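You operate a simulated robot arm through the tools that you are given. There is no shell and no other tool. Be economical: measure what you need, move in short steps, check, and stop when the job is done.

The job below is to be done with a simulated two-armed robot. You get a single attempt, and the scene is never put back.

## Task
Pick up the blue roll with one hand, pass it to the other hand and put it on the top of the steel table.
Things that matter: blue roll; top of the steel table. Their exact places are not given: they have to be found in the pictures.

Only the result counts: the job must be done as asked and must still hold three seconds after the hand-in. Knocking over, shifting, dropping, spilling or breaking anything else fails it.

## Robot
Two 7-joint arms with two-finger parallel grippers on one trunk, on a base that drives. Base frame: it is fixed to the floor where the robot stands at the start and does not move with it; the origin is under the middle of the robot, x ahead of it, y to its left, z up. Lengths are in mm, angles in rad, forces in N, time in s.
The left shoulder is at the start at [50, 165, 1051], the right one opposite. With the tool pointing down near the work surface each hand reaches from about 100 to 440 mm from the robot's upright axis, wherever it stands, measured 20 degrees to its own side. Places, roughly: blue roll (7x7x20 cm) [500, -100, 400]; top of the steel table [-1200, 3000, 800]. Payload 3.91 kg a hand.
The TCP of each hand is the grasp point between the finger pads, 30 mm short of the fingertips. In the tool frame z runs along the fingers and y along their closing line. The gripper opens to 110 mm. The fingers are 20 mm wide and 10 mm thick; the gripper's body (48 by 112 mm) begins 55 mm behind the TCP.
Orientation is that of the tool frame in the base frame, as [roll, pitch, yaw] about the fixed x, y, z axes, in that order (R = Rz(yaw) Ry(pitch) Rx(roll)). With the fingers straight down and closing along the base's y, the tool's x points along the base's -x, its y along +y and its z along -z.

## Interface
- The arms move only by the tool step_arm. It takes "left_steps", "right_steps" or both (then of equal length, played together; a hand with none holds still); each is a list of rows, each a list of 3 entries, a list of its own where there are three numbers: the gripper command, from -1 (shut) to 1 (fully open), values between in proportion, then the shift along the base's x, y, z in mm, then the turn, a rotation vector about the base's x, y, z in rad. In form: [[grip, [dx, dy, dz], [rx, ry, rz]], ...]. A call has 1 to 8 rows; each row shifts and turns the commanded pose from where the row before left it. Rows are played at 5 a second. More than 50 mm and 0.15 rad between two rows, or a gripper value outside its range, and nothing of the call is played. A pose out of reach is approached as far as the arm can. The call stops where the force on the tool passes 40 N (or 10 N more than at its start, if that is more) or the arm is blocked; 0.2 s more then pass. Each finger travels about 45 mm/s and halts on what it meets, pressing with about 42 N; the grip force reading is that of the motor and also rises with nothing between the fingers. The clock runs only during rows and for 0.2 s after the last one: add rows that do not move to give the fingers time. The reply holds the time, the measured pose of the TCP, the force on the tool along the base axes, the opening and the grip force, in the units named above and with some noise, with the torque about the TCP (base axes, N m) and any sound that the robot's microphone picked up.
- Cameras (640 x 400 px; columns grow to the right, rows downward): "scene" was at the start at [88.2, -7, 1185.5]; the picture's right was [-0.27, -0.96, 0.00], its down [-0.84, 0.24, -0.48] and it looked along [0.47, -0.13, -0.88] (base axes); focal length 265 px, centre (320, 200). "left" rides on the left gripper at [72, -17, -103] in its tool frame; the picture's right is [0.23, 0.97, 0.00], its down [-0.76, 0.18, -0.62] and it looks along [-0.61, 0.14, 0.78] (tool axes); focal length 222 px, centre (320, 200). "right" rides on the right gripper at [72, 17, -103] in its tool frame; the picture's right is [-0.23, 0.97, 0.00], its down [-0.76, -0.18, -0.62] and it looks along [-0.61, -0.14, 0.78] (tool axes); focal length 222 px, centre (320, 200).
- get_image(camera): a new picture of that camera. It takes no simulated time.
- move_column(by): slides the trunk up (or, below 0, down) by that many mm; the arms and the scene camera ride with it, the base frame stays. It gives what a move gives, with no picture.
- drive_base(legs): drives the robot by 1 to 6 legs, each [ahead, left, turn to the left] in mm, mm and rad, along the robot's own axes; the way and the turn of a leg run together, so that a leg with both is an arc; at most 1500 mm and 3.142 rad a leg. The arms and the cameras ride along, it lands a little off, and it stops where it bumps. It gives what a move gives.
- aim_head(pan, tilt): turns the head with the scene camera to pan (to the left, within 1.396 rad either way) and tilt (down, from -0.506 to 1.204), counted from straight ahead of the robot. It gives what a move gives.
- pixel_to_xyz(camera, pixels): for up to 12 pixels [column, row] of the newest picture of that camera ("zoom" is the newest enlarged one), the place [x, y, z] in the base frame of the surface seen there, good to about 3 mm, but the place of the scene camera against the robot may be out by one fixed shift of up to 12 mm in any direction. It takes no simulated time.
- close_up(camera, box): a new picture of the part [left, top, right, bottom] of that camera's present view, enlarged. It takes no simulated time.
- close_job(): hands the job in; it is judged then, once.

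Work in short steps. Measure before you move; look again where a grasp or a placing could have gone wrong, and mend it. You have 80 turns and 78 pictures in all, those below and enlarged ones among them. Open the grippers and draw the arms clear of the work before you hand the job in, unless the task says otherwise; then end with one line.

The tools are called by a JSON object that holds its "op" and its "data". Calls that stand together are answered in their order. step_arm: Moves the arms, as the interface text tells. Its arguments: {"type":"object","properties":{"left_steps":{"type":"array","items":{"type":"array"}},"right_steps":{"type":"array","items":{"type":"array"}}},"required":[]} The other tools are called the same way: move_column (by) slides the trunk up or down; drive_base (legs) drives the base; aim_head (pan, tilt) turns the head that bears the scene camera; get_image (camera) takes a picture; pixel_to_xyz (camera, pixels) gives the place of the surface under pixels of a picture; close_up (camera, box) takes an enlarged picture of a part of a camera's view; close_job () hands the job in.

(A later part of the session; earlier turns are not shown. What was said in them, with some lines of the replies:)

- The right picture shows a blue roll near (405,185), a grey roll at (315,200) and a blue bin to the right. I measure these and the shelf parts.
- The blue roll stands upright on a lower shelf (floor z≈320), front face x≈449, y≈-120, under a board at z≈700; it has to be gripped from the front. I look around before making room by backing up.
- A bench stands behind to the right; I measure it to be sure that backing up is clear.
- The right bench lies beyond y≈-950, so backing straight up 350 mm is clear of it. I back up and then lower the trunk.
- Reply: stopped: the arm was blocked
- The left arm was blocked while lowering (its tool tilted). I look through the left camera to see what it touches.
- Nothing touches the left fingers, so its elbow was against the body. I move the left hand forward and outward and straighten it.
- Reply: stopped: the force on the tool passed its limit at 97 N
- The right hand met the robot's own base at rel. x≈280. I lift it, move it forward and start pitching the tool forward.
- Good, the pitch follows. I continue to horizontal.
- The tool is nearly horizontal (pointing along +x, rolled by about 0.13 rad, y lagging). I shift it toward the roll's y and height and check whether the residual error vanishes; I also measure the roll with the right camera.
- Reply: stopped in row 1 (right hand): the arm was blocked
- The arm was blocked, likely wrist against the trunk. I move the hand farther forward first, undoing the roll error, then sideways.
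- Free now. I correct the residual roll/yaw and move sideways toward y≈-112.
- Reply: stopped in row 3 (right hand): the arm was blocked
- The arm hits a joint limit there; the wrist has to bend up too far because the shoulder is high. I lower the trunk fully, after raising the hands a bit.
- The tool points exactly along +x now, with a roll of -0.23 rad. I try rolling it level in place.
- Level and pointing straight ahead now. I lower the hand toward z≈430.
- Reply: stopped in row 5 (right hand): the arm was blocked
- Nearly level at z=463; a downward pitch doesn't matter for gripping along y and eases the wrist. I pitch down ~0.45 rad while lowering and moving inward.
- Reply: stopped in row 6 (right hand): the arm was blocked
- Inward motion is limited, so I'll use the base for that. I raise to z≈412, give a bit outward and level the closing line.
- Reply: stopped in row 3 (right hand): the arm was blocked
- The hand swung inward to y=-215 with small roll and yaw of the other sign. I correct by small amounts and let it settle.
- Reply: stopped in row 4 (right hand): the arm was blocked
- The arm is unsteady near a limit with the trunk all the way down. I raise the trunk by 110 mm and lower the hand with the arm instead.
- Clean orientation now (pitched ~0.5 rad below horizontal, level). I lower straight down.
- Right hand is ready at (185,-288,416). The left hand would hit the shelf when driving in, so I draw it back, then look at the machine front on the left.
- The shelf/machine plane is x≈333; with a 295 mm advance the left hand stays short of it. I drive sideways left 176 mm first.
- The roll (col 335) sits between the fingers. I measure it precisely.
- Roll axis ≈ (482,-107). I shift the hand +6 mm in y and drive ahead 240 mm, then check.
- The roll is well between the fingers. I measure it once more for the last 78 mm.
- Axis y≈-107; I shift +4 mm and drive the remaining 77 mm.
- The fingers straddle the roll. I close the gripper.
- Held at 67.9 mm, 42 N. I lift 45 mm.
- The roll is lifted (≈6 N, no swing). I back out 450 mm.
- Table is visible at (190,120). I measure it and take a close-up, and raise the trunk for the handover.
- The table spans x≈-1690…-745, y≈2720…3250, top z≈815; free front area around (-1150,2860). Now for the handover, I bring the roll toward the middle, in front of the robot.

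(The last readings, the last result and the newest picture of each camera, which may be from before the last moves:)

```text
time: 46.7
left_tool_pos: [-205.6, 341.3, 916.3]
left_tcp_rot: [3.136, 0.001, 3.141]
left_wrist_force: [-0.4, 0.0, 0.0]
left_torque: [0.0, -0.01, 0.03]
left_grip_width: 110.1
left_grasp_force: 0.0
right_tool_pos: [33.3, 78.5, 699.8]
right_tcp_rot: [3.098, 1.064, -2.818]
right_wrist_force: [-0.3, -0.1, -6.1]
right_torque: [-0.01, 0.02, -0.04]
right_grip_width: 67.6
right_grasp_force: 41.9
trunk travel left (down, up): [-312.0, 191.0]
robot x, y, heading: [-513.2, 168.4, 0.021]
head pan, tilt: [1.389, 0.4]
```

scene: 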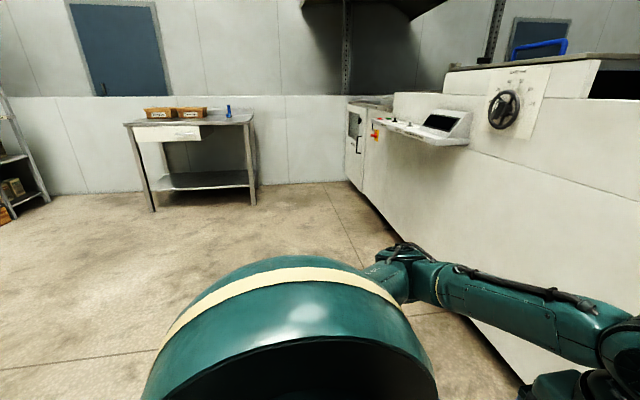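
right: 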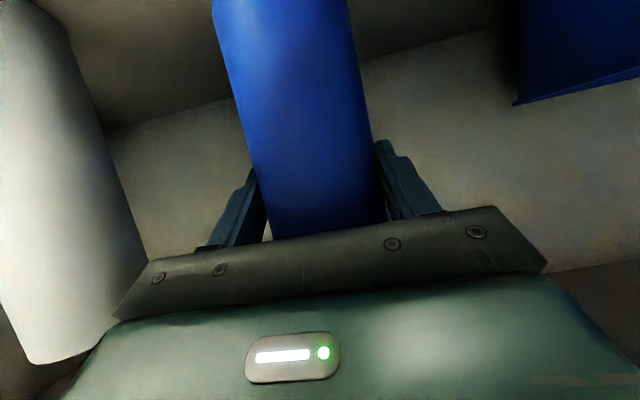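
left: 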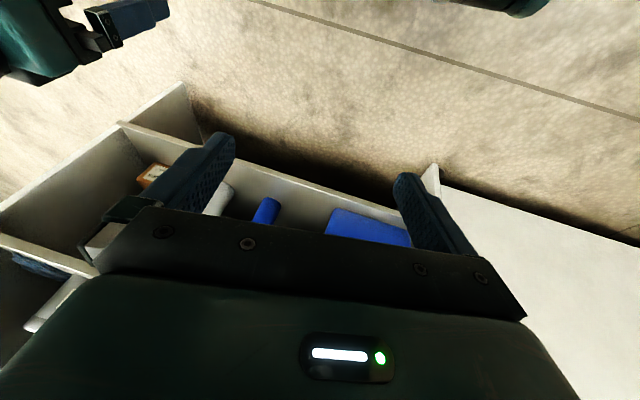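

Works well now. I continue to roughly rel (430,-10).

{"op": "step_arm", "data": {"right_steps": [[-1, [-20, 20, 0], [0, 0, 0.05]], [-1, [-25, 20, 0], [0, 0, 0.05]], [-1, [-25, 20, 0], [0, 0, 0.05]], [-1, [-25, 20, 0], [0, 0, 0.05]], [-1, [-15, 15, 0], [0, 0, 0]], [-1, [0, 0, 0], [0, 0, 0]]]}}

{"op": "aim_head", "data": {"pan": 0, "tilt": 1.1}}

{"op": "get_image", "data": {"camera": "scene"}}

```text
time: 48.1
left_tool_pos: [-205.9, 341.3, 917.0]
left_tcp_rot: [3.136, 0.002, -3.142]
left_wrist_force: [0.2, 0.1, -0.2]
left_torque: [-0.02, 0.01, 0.0]
left_grip_width: 109.9
left_grasp_force: 0.0
right_tool_pos: [-76.0, 172.2, 698.9]
right_tcp_rot: [3.1, 1.065, -2.619]
right_wrist_force: [-0.1, 0.7, -5.6]
right_torque: [-0.06, 0.02, 0.0]
right_grip_width: 67.6
right_grasp_force: 41.9
trunk travel left (down, up): [-312.0, 191.0]
robot x, y, heading: [-517.9, 162.0, 0.027]
head pan, tilt: [1.389, 0.4]
```

```text
time: 49.6
left_tool_pos: [-206.9, 342.8, 915.8]
left_tcp_rot: [3.136, 0.001, -3.141]
left_wrist_force: [0.1, 0.2, 0.7]
left_torque: [0.0, 0.0, 0.02]
left_grip_width: 110.1
left_grasp_force: 0.0
right_tool_pos: [-76.9, 174.0, 697.7]
right_tcp_rot: [3.1, 1.065, -2.621]
right_wrist_force: [0.6, -0.1, -5.2]
right_torque: [-0.02, 0.05, 0.02]
right_grip_width: 67.5
right_grasp_force: 42.2
trunk travel left (down, up): [-312.0, 191.0]
robot x, y, heading: [-513.1, 167.4, 0.025]
head pan, tilt: [0.0, 1.1]
```

```text
55 pictures are left
```

scene: 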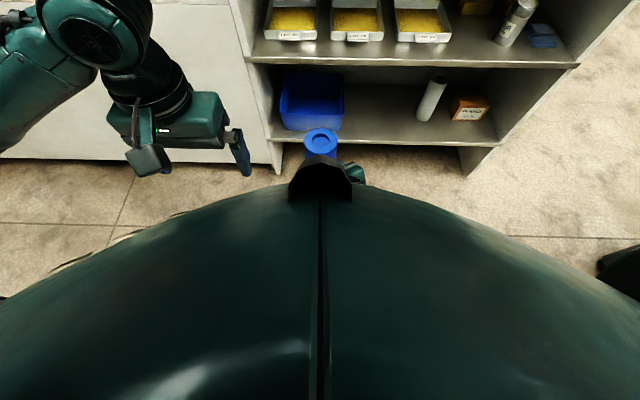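

The roll's top shows at (320,135). I measure it.

{"op": "pixel_to_xyz", "data": {"camera": "scene", "pixels": [[308, 138], [333, 138], [320, 129], [320, 150], [320, 165], [312, 131], [330, 147]]}}

{"op": "close_up", "data": {"camera": "scene", "box": [220, 80, 420, 205]}}

```text
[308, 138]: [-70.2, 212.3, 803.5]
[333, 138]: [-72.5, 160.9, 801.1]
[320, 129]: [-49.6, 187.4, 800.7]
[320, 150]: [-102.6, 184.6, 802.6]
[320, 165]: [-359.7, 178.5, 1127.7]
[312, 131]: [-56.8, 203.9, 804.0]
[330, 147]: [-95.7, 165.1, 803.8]
```

```text
3.20 times, centred on (320, 142) of scene
```

zoom: 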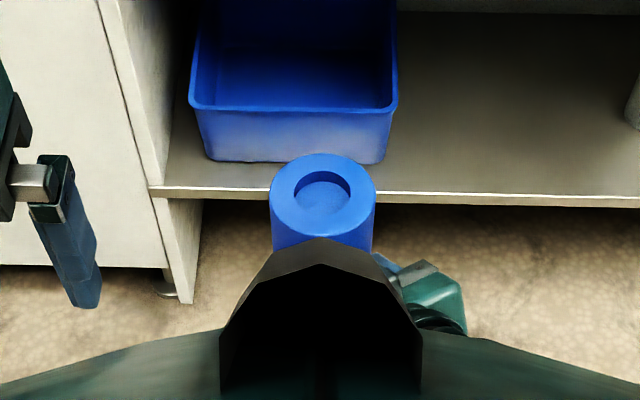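

Axis ≈ (-73,174), top z≈803. I bring the left hand above it at its present height, yawing it to match the right hand.

{"op": "step_arm", "data": {"left_steps": [[1, [20, -20, 0], [0, 0, 0.08]], [1, [25, -30, 0], [0, 0, 0.08]], [1, [25, -30, 0], [0, 0, 0.08]], [1, [25, -30, 0], [0, 0, 0.08]], [1, [20, -30, 0], [0, 0, 0.08]], [1, [18, -29, 0], [0, 0, 0.08]], [1, [0, 0, 0], [0, 0, 0]]]}}

{"op": "get_image", "data": {"camera": "left"}}

{"op": "get_image", "data": {"camera": "scene"}}

```text
time: 51.2
left_tool_pos: [-73.4, 175.7, 913.3]
left_tcp_rot: [3.136, 0.004, -2.661]
left_wrist_force: [0.1, -0.4, -0.9]
left_torque: [0.0, 0.01, -0.03]
left_grip_width: 110.0
left_grasp_force: 0.0
right_tool_pos: [-77.0, 173.3, 699.2]
right_tcp_rot: [3.098, 1.065, -2.621]
right_wrist_force: [0.7, -0.1, -5.3]
right_torque: [0.01, 0.02, -0.03]
right_grip_width: 67.8
right_grasp_force: 42.5
trunk travel left (down, up): [-312.0, 191.0]
robot x, y, heading: [-515.5, 163.9, 0.024]
head pan, tilt: [0.0, 1.1]
```

```text
53 pictures are left
```

left: 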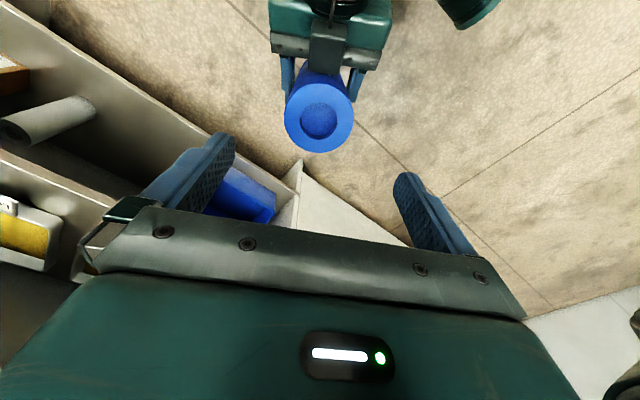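

```text
52 pictures are left
```

scene: 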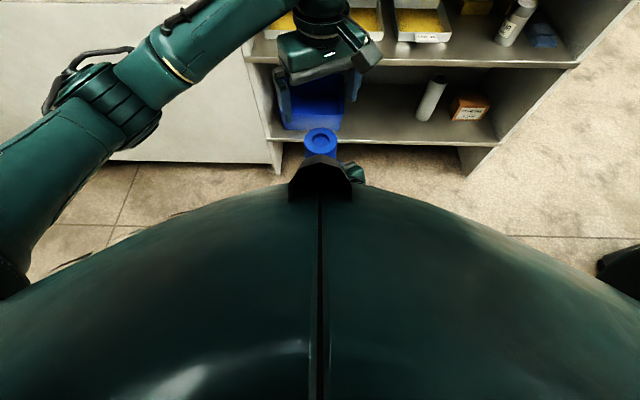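

{"op": "pixel_to_xyz", "data": {"camera": "left", "pixels": [[288, 122], [351, 118], [320, 149], [320, 104], [300, 140], [342, 137], [325, 45]]}}

```text
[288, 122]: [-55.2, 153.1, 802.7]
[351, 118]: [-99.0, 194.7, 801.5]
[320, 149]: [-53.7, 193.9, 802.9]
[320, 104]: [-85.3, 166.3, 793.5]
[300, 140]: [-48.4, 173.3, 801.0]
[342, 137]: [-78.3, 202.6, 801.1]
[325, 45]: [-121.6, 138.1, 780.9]
```

Axis at (-76,174) agrees. I centre and descend 145 mm in small steps.

{"op": "step_arm", "data": {"left_steps": [[1, [-2, -1, -25], [0, 0, 0]], [1, [0, 0, -25], [0, 0, 0]], [1, [0, 0, -25], [0, 0, 0]], [1, [0, 0, -20], [0, 0, 0]], [1, [0, 0, 0], [0, 0, 0]]]}}

{"op": "get_image", "data": {"camera": "left"}}

```text
time: 52.5
left_tool_pos: [-74.4, 173.5, 821.6]
left_tcp_rot: [3.136, 0.004, -2.661]
left_wrist_force: [0.3, 0.2, 0.0]
left_torque: [0.0, 0.02, -0.01]
left_grip_width: 110.1
left_grasp_force: 0.1
right_tool_pos: [-76.6, 172.0, 697.8]
right_tcp_rot: [3.1, 1.065, -2.622]
right_wrist_force: [-0.3, 0.3, -4.7]
right_torque: [-0.02, 0.01, 0.03]
right_grip_width: 67.8
right_grasp_force: 41.9
trunk travel left (down, up): [-312.0, 191.0]
robot x, y, heading: [-513.9, 163.2, 0.025]
head pan, tilt: [0.0, 1.1]
```

```text
51 pictures are left
```

left: 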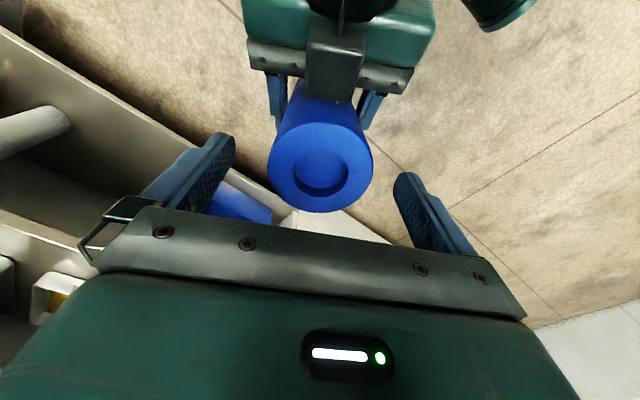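

Well centred. I descend the last 50 mm and look again.

{"op": "step_arm", "data": {"left_steps": [[1, [0, 0, -18], [0, 0, 0]], [1, [0, 0, -18], [0, 0, 0]], [1, [0, 0, -14], [0, 0, 0]], [1, [0, 0, 0], [0, 0, 0]]]}}

{"op": "get_image", "data": {"camera": "left"}}

```text
time: 53.5
left_tool_pos: [-75.0, 171.5, 769.7]
left_tcp_rot: [3.137, 0.002, -2.661]
left_wrist_force: [1.3, 0.4, 0.0]
left_torque: [-0.04, 0.05, 0.0]
left_grip_width: 110.1
left_grasp_force: 0.1
right_tool_pos: [-76.8, 172.7, 698.3]
right_tcp_rot: [3.098, 1.063, -2.621]
right_wrist_force: [1.7, 0.8, -5.4]
right_torque: [-0.03, 0.05, -0.02]
right_grip_width: 67.4
right_grasp_force: 41.4
trunk travel left (down, up): [-312.0, 191.0]
robot x, y, heading: [-513.1, 165.3, 0.026]
head pan, tilt: [0.0, 1.1]
```

```text
50 pictures are left
```

left: 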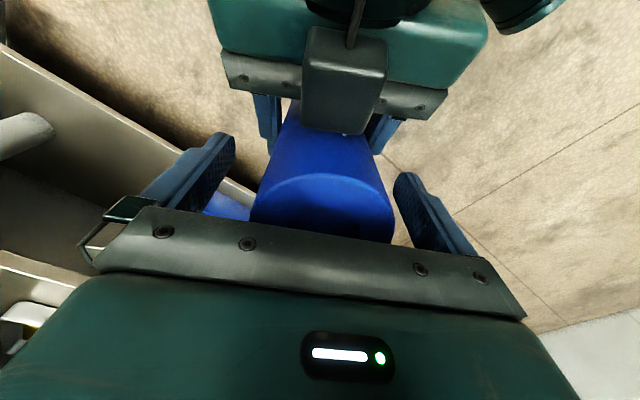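

The roll is between the left fingers. I close the left gripper.

{"op": "step_arm", "data": {"left_steps": [[0.35, [0, 0, 0], [0, 0, 0]], [-1, [0, 0, 0], [0, 0, 0]], [-1, [0, 0, 0], [0, 0, 0]], [-1, [0, 0, 0], [0, 0, 0]], [-1, [0, 0, 0], [0, 0, 0]]]}}

{"op": "get_image", "data": {"camera": "left"}}

```text
time: 54.6
left_tool_pos: [-74.7, 172.4, 770.5]
left_tcp_rot: [3.134, 0.003, -2.662]
left_wrist_force: [-5.5, 7.0, 2.1]
left_torque: [0.17, 0.25, 0.19]
left_grip_width: 67.6
left_grasp_force: 42.4
right_tool_pos: [-76.1, 172.4, 698.5]
right_tcp_rot: [3.102, 1.064, -2.621]
right_wrist_force: [5.8, -6.8, -6.8]
right_torque: [0.33, 0.2, -0.25]
right_grip_width: 67.5
right_grasp_force: 41.9
trunk travel left (down, up): [-312.0, 191.0]
robot x, y, heading: [-516.6, 162.8, 0.023]
head pan, tilt: [0.0, 1.1]
```

```text
49 pictures are left
```

left: 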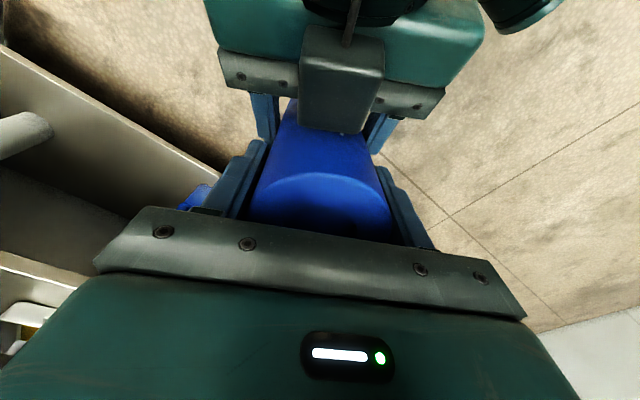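

Both hands hold it. I open the right gripper fully, then check.

{"op": "step_arm", "data": {"right_steps": [[0, [0, 0, 0], [0, 0, 0]], [1, [0, 0, 0], [0, 0, 0]], [1, [0, 0, 0], [0, 0, 0]], [1, [0, 0, 0], [0, 0, 0]]]}}

```text
time: 55.6
left_tool_pos: [-73.3, 171.8, 770.3]
left_tcp_rot: [3.138, 0.003, -2.661]
left_wrist_force: [2.5, 0.2, 0.6]
left_torque: [-0.03, -0.04, 0.03]
left_grip_width: 67.2
left_grasp_force: 41.6
right_tool_pos: [-77.2, 171.1, 698.7]
right_tcp_rot: [3.099, 1.066, -2.621]
right_wrist_force: [-1.7, 0.5, 0.2]
right_torque: [0.05, -0.1, -0.01]
right_grip_width: 109.8
right_grasp_force: 0.1
trunk travel left (down, up): [-312.0, 191.0]
robot x, y, heading: [-513.0, 168.6, 0.022]
head pan, tilt: [0.0, 1.1]
```

The right hand is open; I withdraw it horizontally backward, away from the roll.

{"op": "step_arm", "data": {"right_steps": [[1, [-9, -5, 0], [0, 0, 0]], [1, [-17, -10, 0], [0, 0, 0]], [1, [-20, -12, -5], [0, 0, 0]], [1, [-20, -12, -5], [0, 0, 0]], [1, [-20, -15, -10], [0, 0, 0]], [1, [0, 0, 0], [0, 0, 0]]]}}

{"op": "get_image", "data": {"camera": "left"}}

{"op": "get_image", "data": {"camera": "right"}}

```text
time: 57.0
left_tool_pos: [-74.4, 171.8, 771.1]
left_tcp_rot: [3.136, 0.002, -2.663]
left_wrist_force: [-0.6, -0.3, -0.5]
left_torque: [-0.04, 0.05, 0.02]
left_grip_width: 67.4
left_grasp_force: 41.8
right_tool_pos: [-162.2, 118.6, 681.4]
right_tcp_rot: [3.097, 1.065, -2.62]
right_wrist_force: [0.3, -0.5, -0.7]
right_torque: [-0.01, 0.03, 0.04]
right_grip_width: 110.2
right_grasp_force: 0.1
trunk travel left (down, up): [-312.0, 191.0]
robot x, y, heading: [-513.4, 163.2, 0.024]
head pan, tilt: [0.0, 1.1]
```

```text
48 pictures are left
```

left: 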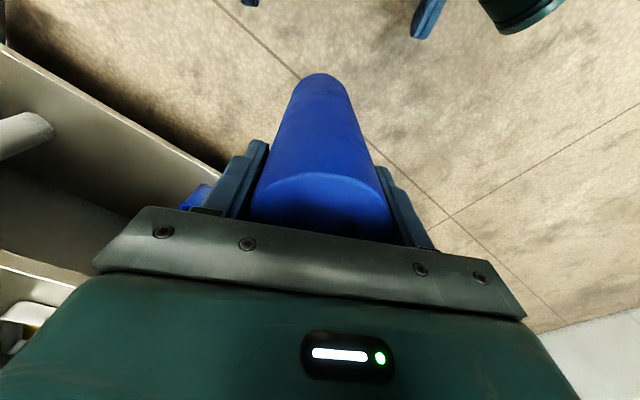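

```text
47 pictures are left
```

right: 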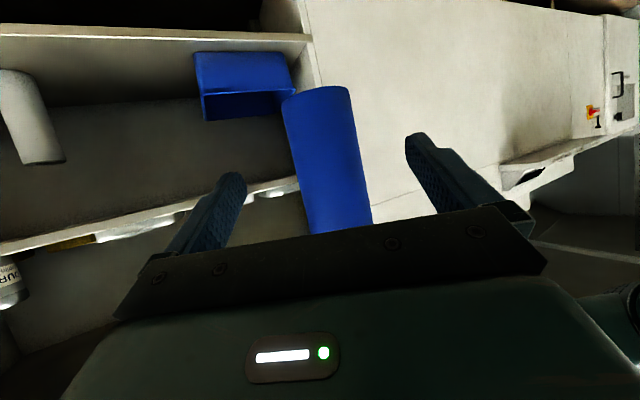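

The left hand alone holds the roll. I move the right hand off to its side and the left hand toward its own side and up.

{"op": "step_arm", "data": {"right_steps": [[1, [0, -35, 0], [0, 0, -0.05]], [1, [0, -35, 0], [0, 0, -0.05]], [1, [0, -35, 0], [0, 0, -0.05]], [1, [0, -35, 0], [0, 0, -0.05]], [1, [0, -35, 0], [0, 0, -0.05]]], "left_steps": [[-1, [0, 20, 15], [0, 0, -0.08]], [-1, [0, 25, 15], [0, 0, -0.08]], [-1, [0, 25, 15], [0, 0, -0.08]], [-1, [0, 25, 15], [0, 0, -0.08]], [-1, [0, 25, 15], [0, 0, -0.08]]]}}

{"op": "move_column", "data": {"by": 185}}

```text
time: 58.2
left_tool_pos: [-78.7, 291.8, 848.1]
left_tcp_rot: [3.137, 0.001, -3.062]
left_wrist_force: [0.4, 0.5, -5.5]
left_torque: [0.04, 0.02, -0.01]
left_grip_width: 67.4
left_grasp_force: 41.9
right_tool_pos: [-164.0, -56.1, 677.9]
right_tcp_rot: [3.097, 1.064, -2.872]
right_wrist_force: [-0.7, -0.7, 0.5]
right_torque: [0.0, 0.01, 0.0]
right_grip_width: 109.9
right_grasp_force: 0.0
trunk travel left (down, up): [-312.0, 191.0]
robot x, y, heading: [-514.0, 162.1, 0.022]
head pan, tilt: [0.0, 1.1]
```

```text
time: 60.3
left_tool_pos: [-77.3, 290.8, 1032.6]
left_tcp_rot: [3.138, 0.003, -3.062]
left_wrist_force: [0.4, 0.6, -5.4]
left_torque: [0.05, 0.0, 0.04]
left_grip_width: 67.2
left_grasp_force: 42.3
right_tool_pos: [-164.4, -57.5, 862.4]
right_tcp_rot: [3.099, 1.064, -2.872]
right_wrist_force: [0.2, -0.1, 0.4]
right_torque: [-0.01, -0.02, 0.0]
right_grip_width: 109.9
right_grasp_force: 0.0
trunk travel left (down, up): [-497.0, 6.0]
robot x, y, heading: [-514.8, 163.8, 0.026]
head pan, tilt: [0.0, 1.1]
```

Roll bottom is at about z 864, above the table's ~815. I raise the right hand a bit, turn left 90° and drive toward the table, staying well short.

{"op": "step_arm", "data": {"right_steps": [[1, [-20, 0, 40], [0, 0, 0]], [1, [-20, -20, 40], [0, 0, 0]], [1, [0, -20, 20], [0, 0, 0]]]}}

{"op": "drive_base", "data": {"legs": [[0, 0, 1.545], [1000, 500, 0]]}}

{"op": "aim_head", "data": {"pan": 0, "tilt": 0.5}}

{"op": "get_image", "data": {"camera": "scene"}}

```text
time: 61.1
left_tool_pos: [-76.7, 290.8, 1032.2]
left_tcp_rot: [3.137, 0.002, -3.06]
left_wrist_force: [0.6, 0.3, -5.8]
left_torque: [0.02, 0.03, 0.01]
left_grip_width: 67.5
left_grasp_force: 41.8
right_tool_pos: [-201.4, -96.5, 967.0]
right_tcp_rot: [3.098, 1.065, -2.869]
right_wrist_force: [0.1, 0.0, 0.4]
right_torque: [0.0, 0.01, 0.01]
right_grip_width: 109.6
right_grasp_force: 0.0
trunk travel left (down, up): [-497.0, 6.0]
robot x, y, heading: [-514.5, 164.2, 0.027]
head pan, tilt: [0.0, 1.1]
```

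```text
time: 70.6
left_tool_pos: [-1168.7, 1585.3, 1032.8]
left_tcp_rot: [3.137, 0.001, -1.481]
left_wrist_force: [-0.4, 0.6, -6.2]
left_torque: [-0.02, -0.01, -0.02]
left_grip_width: 67.4
left_grasp_force: 41.4
right_tool_pos: [-779.6, 1463.9, 966.2]
right_tcp_rot: [3.1, 1.064, -1.291]
right_wrist_force: [-0.2, -0.2, -0.4]
right_torque: [-0.01, 0.03, 0.01]
right_grip_width: 109.9
right_grasp_force: 0.1
trunk travel left (down, up): [-497.0, 6.0]
robot x, y, heading: [-1035.8, 1151.4, 1.603]
head pan, tilt: [0.0, 1.1]
```

```text
time: 71.6
left_tool_pos: [-1167.7, 1584.7, 1032.8]
left_tcp_rot: [3.136, 0.001, -1.481]
left_wrist_force: [-0.4, -0.6, -4.8]
left_torque: [-0.02, -0.01, 0.0]
left_grip_width: 67.2
left_grasp_force: 42.3
right_tool_pos: [-779.8, 1464.2, 966.4]
right_tcp_rot: [3.1, 1.066, -1.29]
right_wrist_force: [0.2, 0.2, -0.5]
right_torque: [-0.02, -0.03, -0.02]
right_grip_width: 110.0
right_grasp_force: 0.0
trunk travel left (down, up): [-497.0, 6.0]
robot x, y, heading: [-1035.4, 1145.3, 1.609]
head pan, tilt: [0.0, 0.499]
```

```text
46 pictures are left
```

scene: 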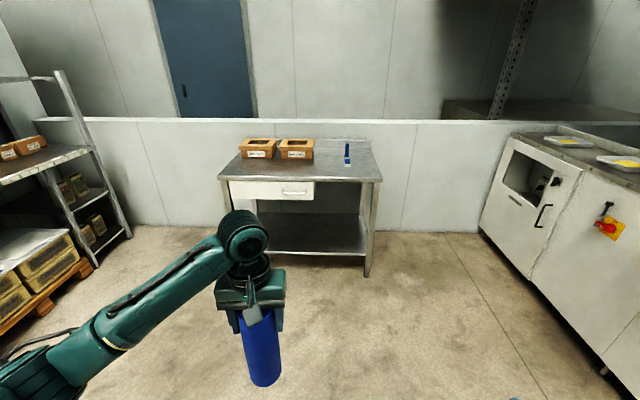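

Clear view of the table. I measure the top and the objects on it.

{"op": "pixel_to_xyz", "data": {"camera": "scene", "pixels": [[222, 177], [380, 181], [300, 170], [340, 172], [240, 170], [255, 155], [295, 155], [347, 160], [370, 155], [365, 275], [290, 248], [300, 140]]}}

{"op": "close_up", "data": {"camera": "scene", "box": [200, 120, 400, 245]}}

```text
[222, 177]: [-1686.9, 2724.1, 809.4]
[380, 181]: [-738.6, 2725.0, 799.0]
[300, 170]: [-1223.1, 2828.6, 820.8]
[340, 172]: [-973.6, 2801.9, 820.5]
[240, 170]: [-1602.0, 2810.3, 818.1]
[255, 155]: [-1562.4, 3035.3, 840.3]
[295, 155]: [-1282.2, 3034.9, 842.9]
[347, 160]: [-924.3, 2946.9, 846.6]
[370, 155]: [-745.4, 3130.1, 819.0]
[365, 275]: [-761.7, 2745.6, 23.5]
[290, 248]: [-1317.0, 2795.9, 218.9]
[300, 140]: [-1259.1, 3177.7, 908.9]
```

```text
3.20 times, centred on (300, 182) of scene
```

zoom: 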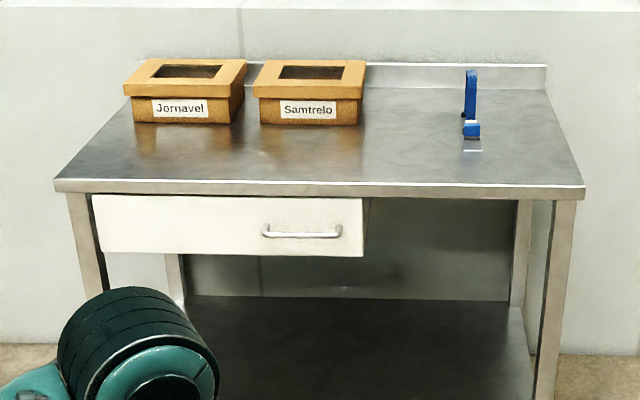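

Top z≈819, front edge y≈2722; free spot around (-1100,2835). I straighten the heading and drive 1000 mm closer, then check.

{"op": "drive_base", "data": {"legs": [[0, 0, -0.034], [1000, -75, 0]]}}

{"op": "get_image", "data": {"camera": "scene"}}

```text
time: 77.2
left_tool_pos: [-1082.2, 2600.3, 1032.1]
left_tcp_rot: [3.136, 0.002, -1.512]
left_wrist_force: [-0.8, 0.1, -5.2]
left_torque: [-0.01, 0.0, 0.02]
left_grip_width: 67.4
left_grasp_force: 42.2
right_tool_pos: [-697.0, 2467.0, 966.4]
right_tcp_rot: [3.1, 1.064, -1.321]
right_wrist_force: [0.3, -0.7, -0.2]
right_torque: [0.01, 0.01, -0.02]
right_grip_width: 110.2
right_grasp_force: 0.1
trunk travel left (down, up): [-497.0, 6.0]
robot x, y, heading: [-964.3, 2164.6, 1.577]
head pan, tilt: [0.0, 0.499]
```

```text
44 pictures are left
```

scene: 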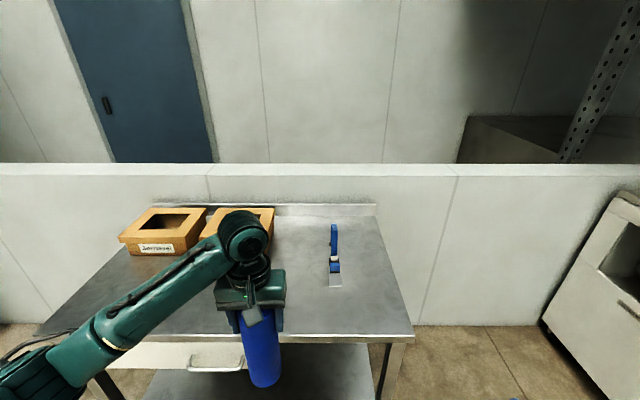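

Now I test arm extension by 70 mm forward (+y) and re-measure the table top near the target.

{"op": "step_arm", "data": {"left_steps": [[-1, [0, 25, 5], [0, 0, 0]], [-1, [0, 25, 5], [0, 0, 0]], [-1, [0, 20, 0], [0, 0, 0]], [-1, [0, 0, 0], [0, 0, 0]]]}}

{"op": "pixel_to_xyz", "data": {"camera": "scene", "pixels": [[310, 320], [310, 334], [310, 290], [335, 284], [240, 225], [240, 260], [380, 300], [290, 345], [215, 362], [250, 390]]}}

```text
time: 78.2
left_tool_pos: [-1081.3, 2671.9, 1042.2]
left_tcp_rot: [3.135, 0.002, -1.512]
left_wrist_force: [0.3, 0.6, -4.2]
left_torque: [-0.01, 0.01, -0.01]
left_grip_width: 67.2
left_grasp_force: 42.0
right_tool_pos: [-697.8, 2467.8, 966.3]
right_tcp_rot: [3.099, 1.065, -1.322]
right_wrist_force: [-0.2, -0.7, 0.0]
right_torque: [0.01, -0.02, 0.0]
right_grip_width: 109.8
right_grasp_force: 0.1
trunk travel left (down, up): [-497.0, 6.0]
robot x, y, heading: [-963.2, 2164.9, 1.58]
head pan, tilt: [0.0, 0.499]
```

```text
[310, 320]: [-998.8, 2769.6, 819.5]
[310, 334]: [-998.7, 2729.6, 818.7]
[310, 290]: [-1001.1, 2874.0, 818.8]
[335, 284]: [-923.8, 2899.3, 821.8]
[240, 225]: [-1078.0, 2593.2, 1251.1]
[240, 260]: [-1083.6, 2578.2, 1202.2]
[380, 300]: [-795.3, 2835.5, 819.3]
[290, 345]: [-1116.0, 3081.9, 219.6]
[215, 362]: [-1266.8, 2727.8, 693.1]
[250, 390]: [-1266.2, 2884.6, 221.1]
```

Extension works; top is z≈819. I drive 165 mm ahead.

{"op": "drive_base", "data": {"legs": [[168, 0, 0]]}}

{"op": "get_image", "data": {"camera": "scene"}}

{"op": "get_image", "data": {"camera": "left"}}

```text
time: 79.7
left_tool_pos: [-1082.5, 2841.1, 1041.9]
left_tcp_rot: [3.137, 0.001, -1.511]
left_wrist_force: [-0.2, -0.8, -5.2]
left_torque: [-0.01, 0.0, -0.05]
left_grip_width: 67.2
left_grasp_force: 41.6
right_tool_pos: [-699.1, 2637.4, 965.1]
right_tcp_rot: [3.101, 1.063, -1.321]
right_wrist_force: [-0.3, 0.2, 0.1]
right_torque: [0.01, -0.01, 0.02]
right_grip_width: 110.1
right_grasp_force: 0.0
trunk travel left (down, up): [-497.0, 6.0]
robot x, y, heading: [-967.4, 2330.0, 1.575]
head pan, tilt: [0.0, 0.499]
```

```text
43 pictures are left
```

scene: 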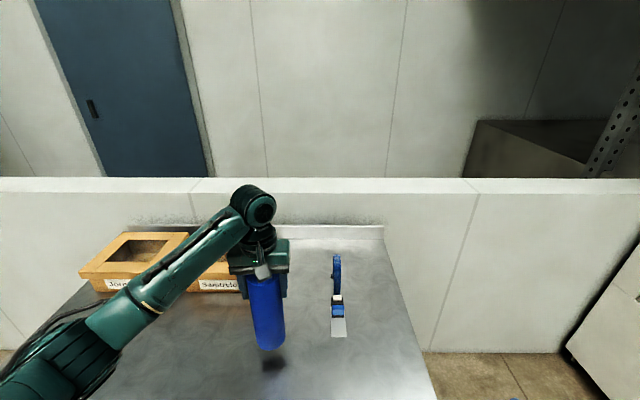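

```text
42 pictures are left
```

left: 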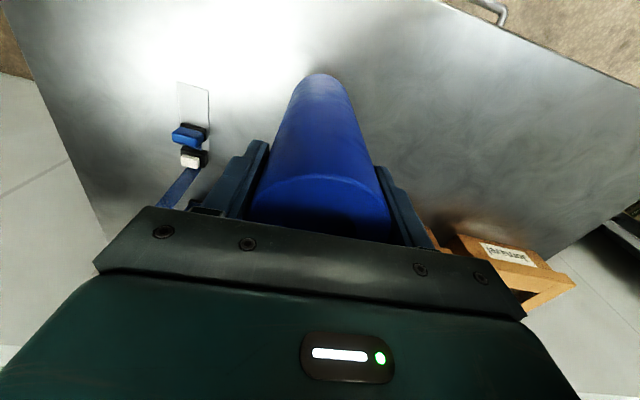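

Roll is over the table, shadow right beneath it. I lower 45 mm and then in small steps until contact.

{"op": "step_arm", "data": {"left_steps": [[-1, [0, 0, -20], [0, 0, 0]], [-1, [0, 0, -20], [0, 0, 0]], [-1, [0, 0, -5], [0, 0, 0]], [-1, [0, 0, 0], [0, 0, 0]]]}}

{"op": "step_arm", "data": {"left_steps": [[-1, [0, 0, -3], [0, 0, 0]], [-1, [0, 0, -2], [0, 0, 0]], [-1, [0, 0, -1], [0, 0, 0]], [-1, [0, 0, 0], [0, 0, 0]]]}}

{"op": "close_up", "data": {"camera": "scene", "box": [200, 240, 360, 400]}}

```text
time: 80.7
left_tool_pos: [-1083.1, 2840.5, 997.7]
left_tcp_rot: [3.136, 0.0, -1.512]
left_wrist_force: [0.8, -0.9, -5.5]
left_torque: [0.02, 0.01, 0.0]
left_grip_width: 67.2
left_grasp_force: 42.4
right_tool_pos: [-699.5, 2635.7, 965.5]
right_tcp_rot: [3.1, 1.065, -1.32]
right_wrist_force: [-0.2, -0.1, -0.2]
right_torque: [0.0, 0.02, -0.01]
right_grip_width: 110.1
right_grasp_force: 0.1
trunk travel left (down, up): [-497.0, 6.0]
robot x, y, heading: [-965.4, 2332.5, 1.577]
head pan, tilt: [0.0, 0.499]
```

```text
time: 81.7
left_tool_pos: [-1080.6, 2840.4, 990.5]
left_tcp_rot: [3.135, 0.001, -1.511]
left_wrist_force: [0.0, -0.6, -5.1]
left_torque: [0.0, 0.03, -0.01]
left_grip_width: 67.1
left_grasp_force: 42.1
right_tool_pos: [-697.9, 2636.4, 965.8]
right_tcp_rot: [3.1, 1.066, -1.32]
right_wrist_force: [0.7, -0.1, 0.0]
right_torque: [-0.01, 0.01, 0.01]
right_grip_width: 110.1
right_grasp_force: 0.1
trunk travel left (down, up): [-497.0, 6.0]
robot x, y, heading: [-965.1, 2331.3, 1.579]
head pan, tilt: [0.0, 0.499]
```

```text
2.50 times, centred on (280, 320) of scene
```

zoom: 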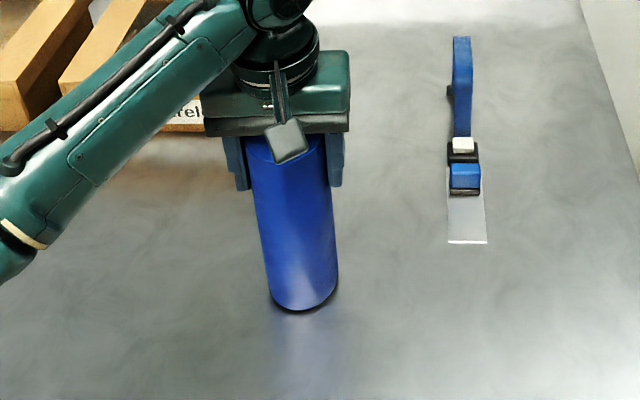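

Nearly touching, load still -5 N. I keep lowering in 1 mm rows watching the force.

{"op": "step_arm", "data": {"left_steps": [[-1, [0, 0, -1], [0, 0, 0]], [-1, [0, 0, -1], [0, 0, 0]], [-1, [0, 0, -1], [0, 0, 0]], [-1, [0, 0, 0], [0, 0, 0]]]}}

```text
time: 82.7
left_tool_pos: [-1083.0, 2840.2, 989.4]
left_tcp_rot: [3.136, 0.001, -1.512]
left_wrist_force: [0.8, 0.8, -5.6]
left_torque: [-0.02, 0.04, 0.02]
left_grip_width: 67.0
left_grasp_force: 41.7
right_tool_pos: [-698.8, 2636.9, 965.7]
right_tcp_rot: [3.099, 1.063, -1.318]
right_wrist_force: [-0.3, 0.4, -0.5]
right_torque: [-0.01, 0.02, -0.02]
right_grip_width: 110.1
right_grasp_force: 0.1
trunk travel left (down, up): [-497.0, 6.0]
robot x, y, heading: [-965.9, 2330.7, 1.575]
head pan, tilt: [0.0, 0.499]
```

{"op": "step_arm", "data": {"left_steps": [[-1, [0, 0, -1], [0, 0, 0]], [-1, [0, 0, -1], [0, 0, 0]], [-1, [0, 0, -1], [0, 0, 0]], [-1, [0, 0, 0], [0, 0, 0]]]}}

```text
time: 83.7
left_tool_pos: [-1082.3, 2839.4, 987.1]
left_tcp_rot: [3.138, 0.005, -1.511]
left_wrist_force: [0.0, -2.6, 9.9]
left_torque: [-0.16, 0.06, -0.02]
left_grip_width: 67.4
left_grasp_force: 42.1
right_tool_pos: [-698.4, 2636.3, 967.1]
right_tcp_rot: [3.099, 1.067, -1.319]
right_wrist_force: [0.6, -0.3, -0.2]
right_torque: [0.01, 0.01, -0.01]
right_grip_width: 110.0
right_grasp_force: 0.0
trunk travel left (down, up): [-497.0, 6.0]
robot x, y, heading: [-967.8, 2331.0, 1.578]
head pan, tilt: [0.0, 0.499]
```

Contact: the force turned to +10 N. I ease 1 mm up and open the left gripper.

{"op": "step_arm", "data": {"left_steps": [[-1, [0, 0, 1], [0, 0, 0]], [0.3, [0, 0, 0], [0, 0, 0]], [0.6, [0, 0, 0], [0, 0, 0]], [1, [0, 0, 0], [0, 0, 0]], [1, [0, 0, 0], [0, 0, 0]], [1, [0, 0, 0], [0, 0, 0]]]}}

{"op": "get_image", "data": {"camera": "left"}}

```text
time: 85.1
left_tool_pos: [-1083.9, 2839.8, 986.5]
left_tcp_rot: [3.137, 0.002, -1.511]
left_wrist_force: [-0.4, 0.0, 0.4]
left_torque: [0.0, -0.04, 0.04]
left_grip_width: 109.9
left_grasp_force: 0.1
right_tool_pos: [-698.3, 2636.1, 966.4]
right_tcp_rot: [3.099, 1.065, -1.318]
right_wrist_force: [0.9, 1.1, 1.1]
right_torque: [-0.01, -0.01, 0.02]
right_grip_width: 110.0
right_grasp_force: 0.1
trunk travel left (down, up): [-497.0, 6.0]
robot x, y, heading: [-965.2, 2330.4, 1.579]
head pan, tilt: [0.0, 0.499]
```

```text
40 pictures are left
```

left: 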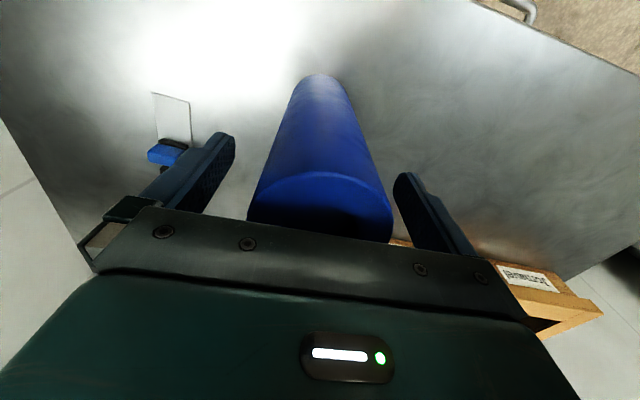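

The roll stands free between the open fingers. I raise the hand straight up.

{"op": "step_arm", "data": {"left_steps": [[1, [0, 0, 15], [0, 0, 0]], [1, [0, 0, 25], [0, 0, 0]], [1, [0, 0, 30], [0, 0, 0]], [1, [0, 0, 35], [0, 0, 0]], [1, [0, 0, 20], [0, 0, 0]]]}}

{"op": "get_image", "data": {"camera": "scene"}}

```text
time: 86.3
left_tool_pos: [-1082.8, 2839.8, 1112.1]
left_tcp_rot: [3.137, 0.002, -1.511]
left_wrist_force: [0.2, -0.1, -1.3]
left_torque: [-0.04, -0.01, -0.04]
left_grip_width: 109.9
left_grasp_force: 0.1
right_tool_pos: [-699.1, 2636.1, 966.6]
right_tcp_rot: [3.099, 1.064, -1.32]
right_wrist_force: [0.0, 0.3, 0.5]
right_torque: [0.03, 0.03, 0.01]
right_grip_width: 110.0
right_grasp_force: 0.0
trunk travel left (down, up): [-497.0, 6.0]
robot x, y, heading: [-967.0, 2328.1, 1.575]
head pan, tilt: [0.0, 0.499]
```

```text
39 pictures are left
```

scene: 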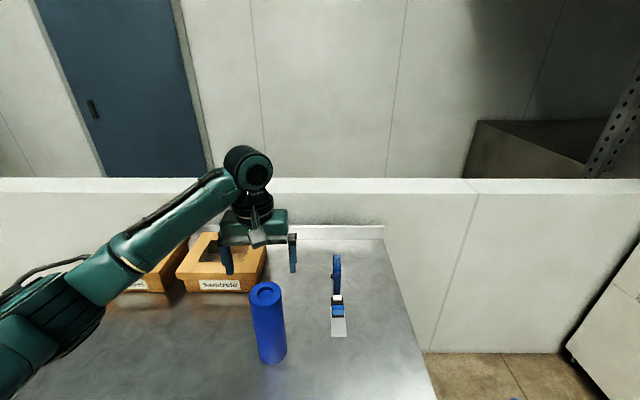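

The roll stands upright on the table and the fingers are above its top (1082 vs 1019). I back the robot away and check.

{"op": "drive_base", "data": {"legs": [[-400, 0, 0]]}}

{"op": "get_image", "data": {"camera": "scene"}}

```text
time: 88.8
left_tool_pos: [-1080.0, 2440.3, 1111.8]
left_tcp_rot: [3.135, 0.001, -1.515]
left_wrist_force: [0.5, -0.3, 0.9]
left_torque: [0.04, -0.01, -0.01]
left_grip_width: 110.0
left_grasp_force: 0.1
right_tool_pos: [-696.5, 2233.8, 965.9]
right_tcp_rot: [3.099, 1.067, -1.324]
right_wrist_force: [-0.2, 0.2, -0.1]
right_torque: [0.05, 0.0, -0.01]
right_grip_width: 110.1
right_grasp_force: 0.0
trunk travel left (down, up): [-497.0, 6.0]
robot x, y, heading: [-967.4, 1929.9, 1.572]
head pan, tilt: [0.0, 0.499]
```

```text
38 pictures are left
```

scene: 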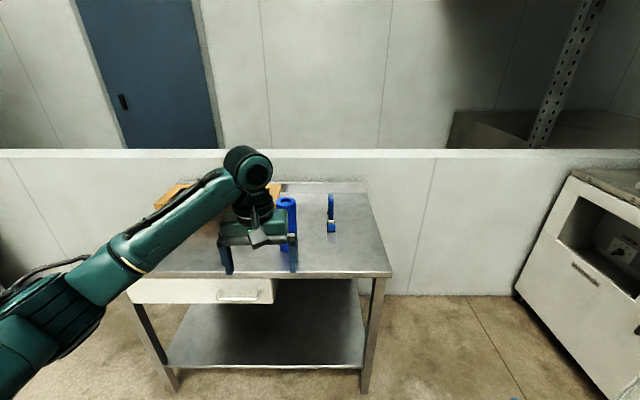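

The roll is upright on the table, both grippers are open and the arms are clear. I hand in the job.

{"op": "close_job", "data": {}}

```text
The job is handed in.
```

The blue roll was picked up with the right hand, passed to the left, and now stands upright on top of the steel table, with both grippers open and the arms clear.
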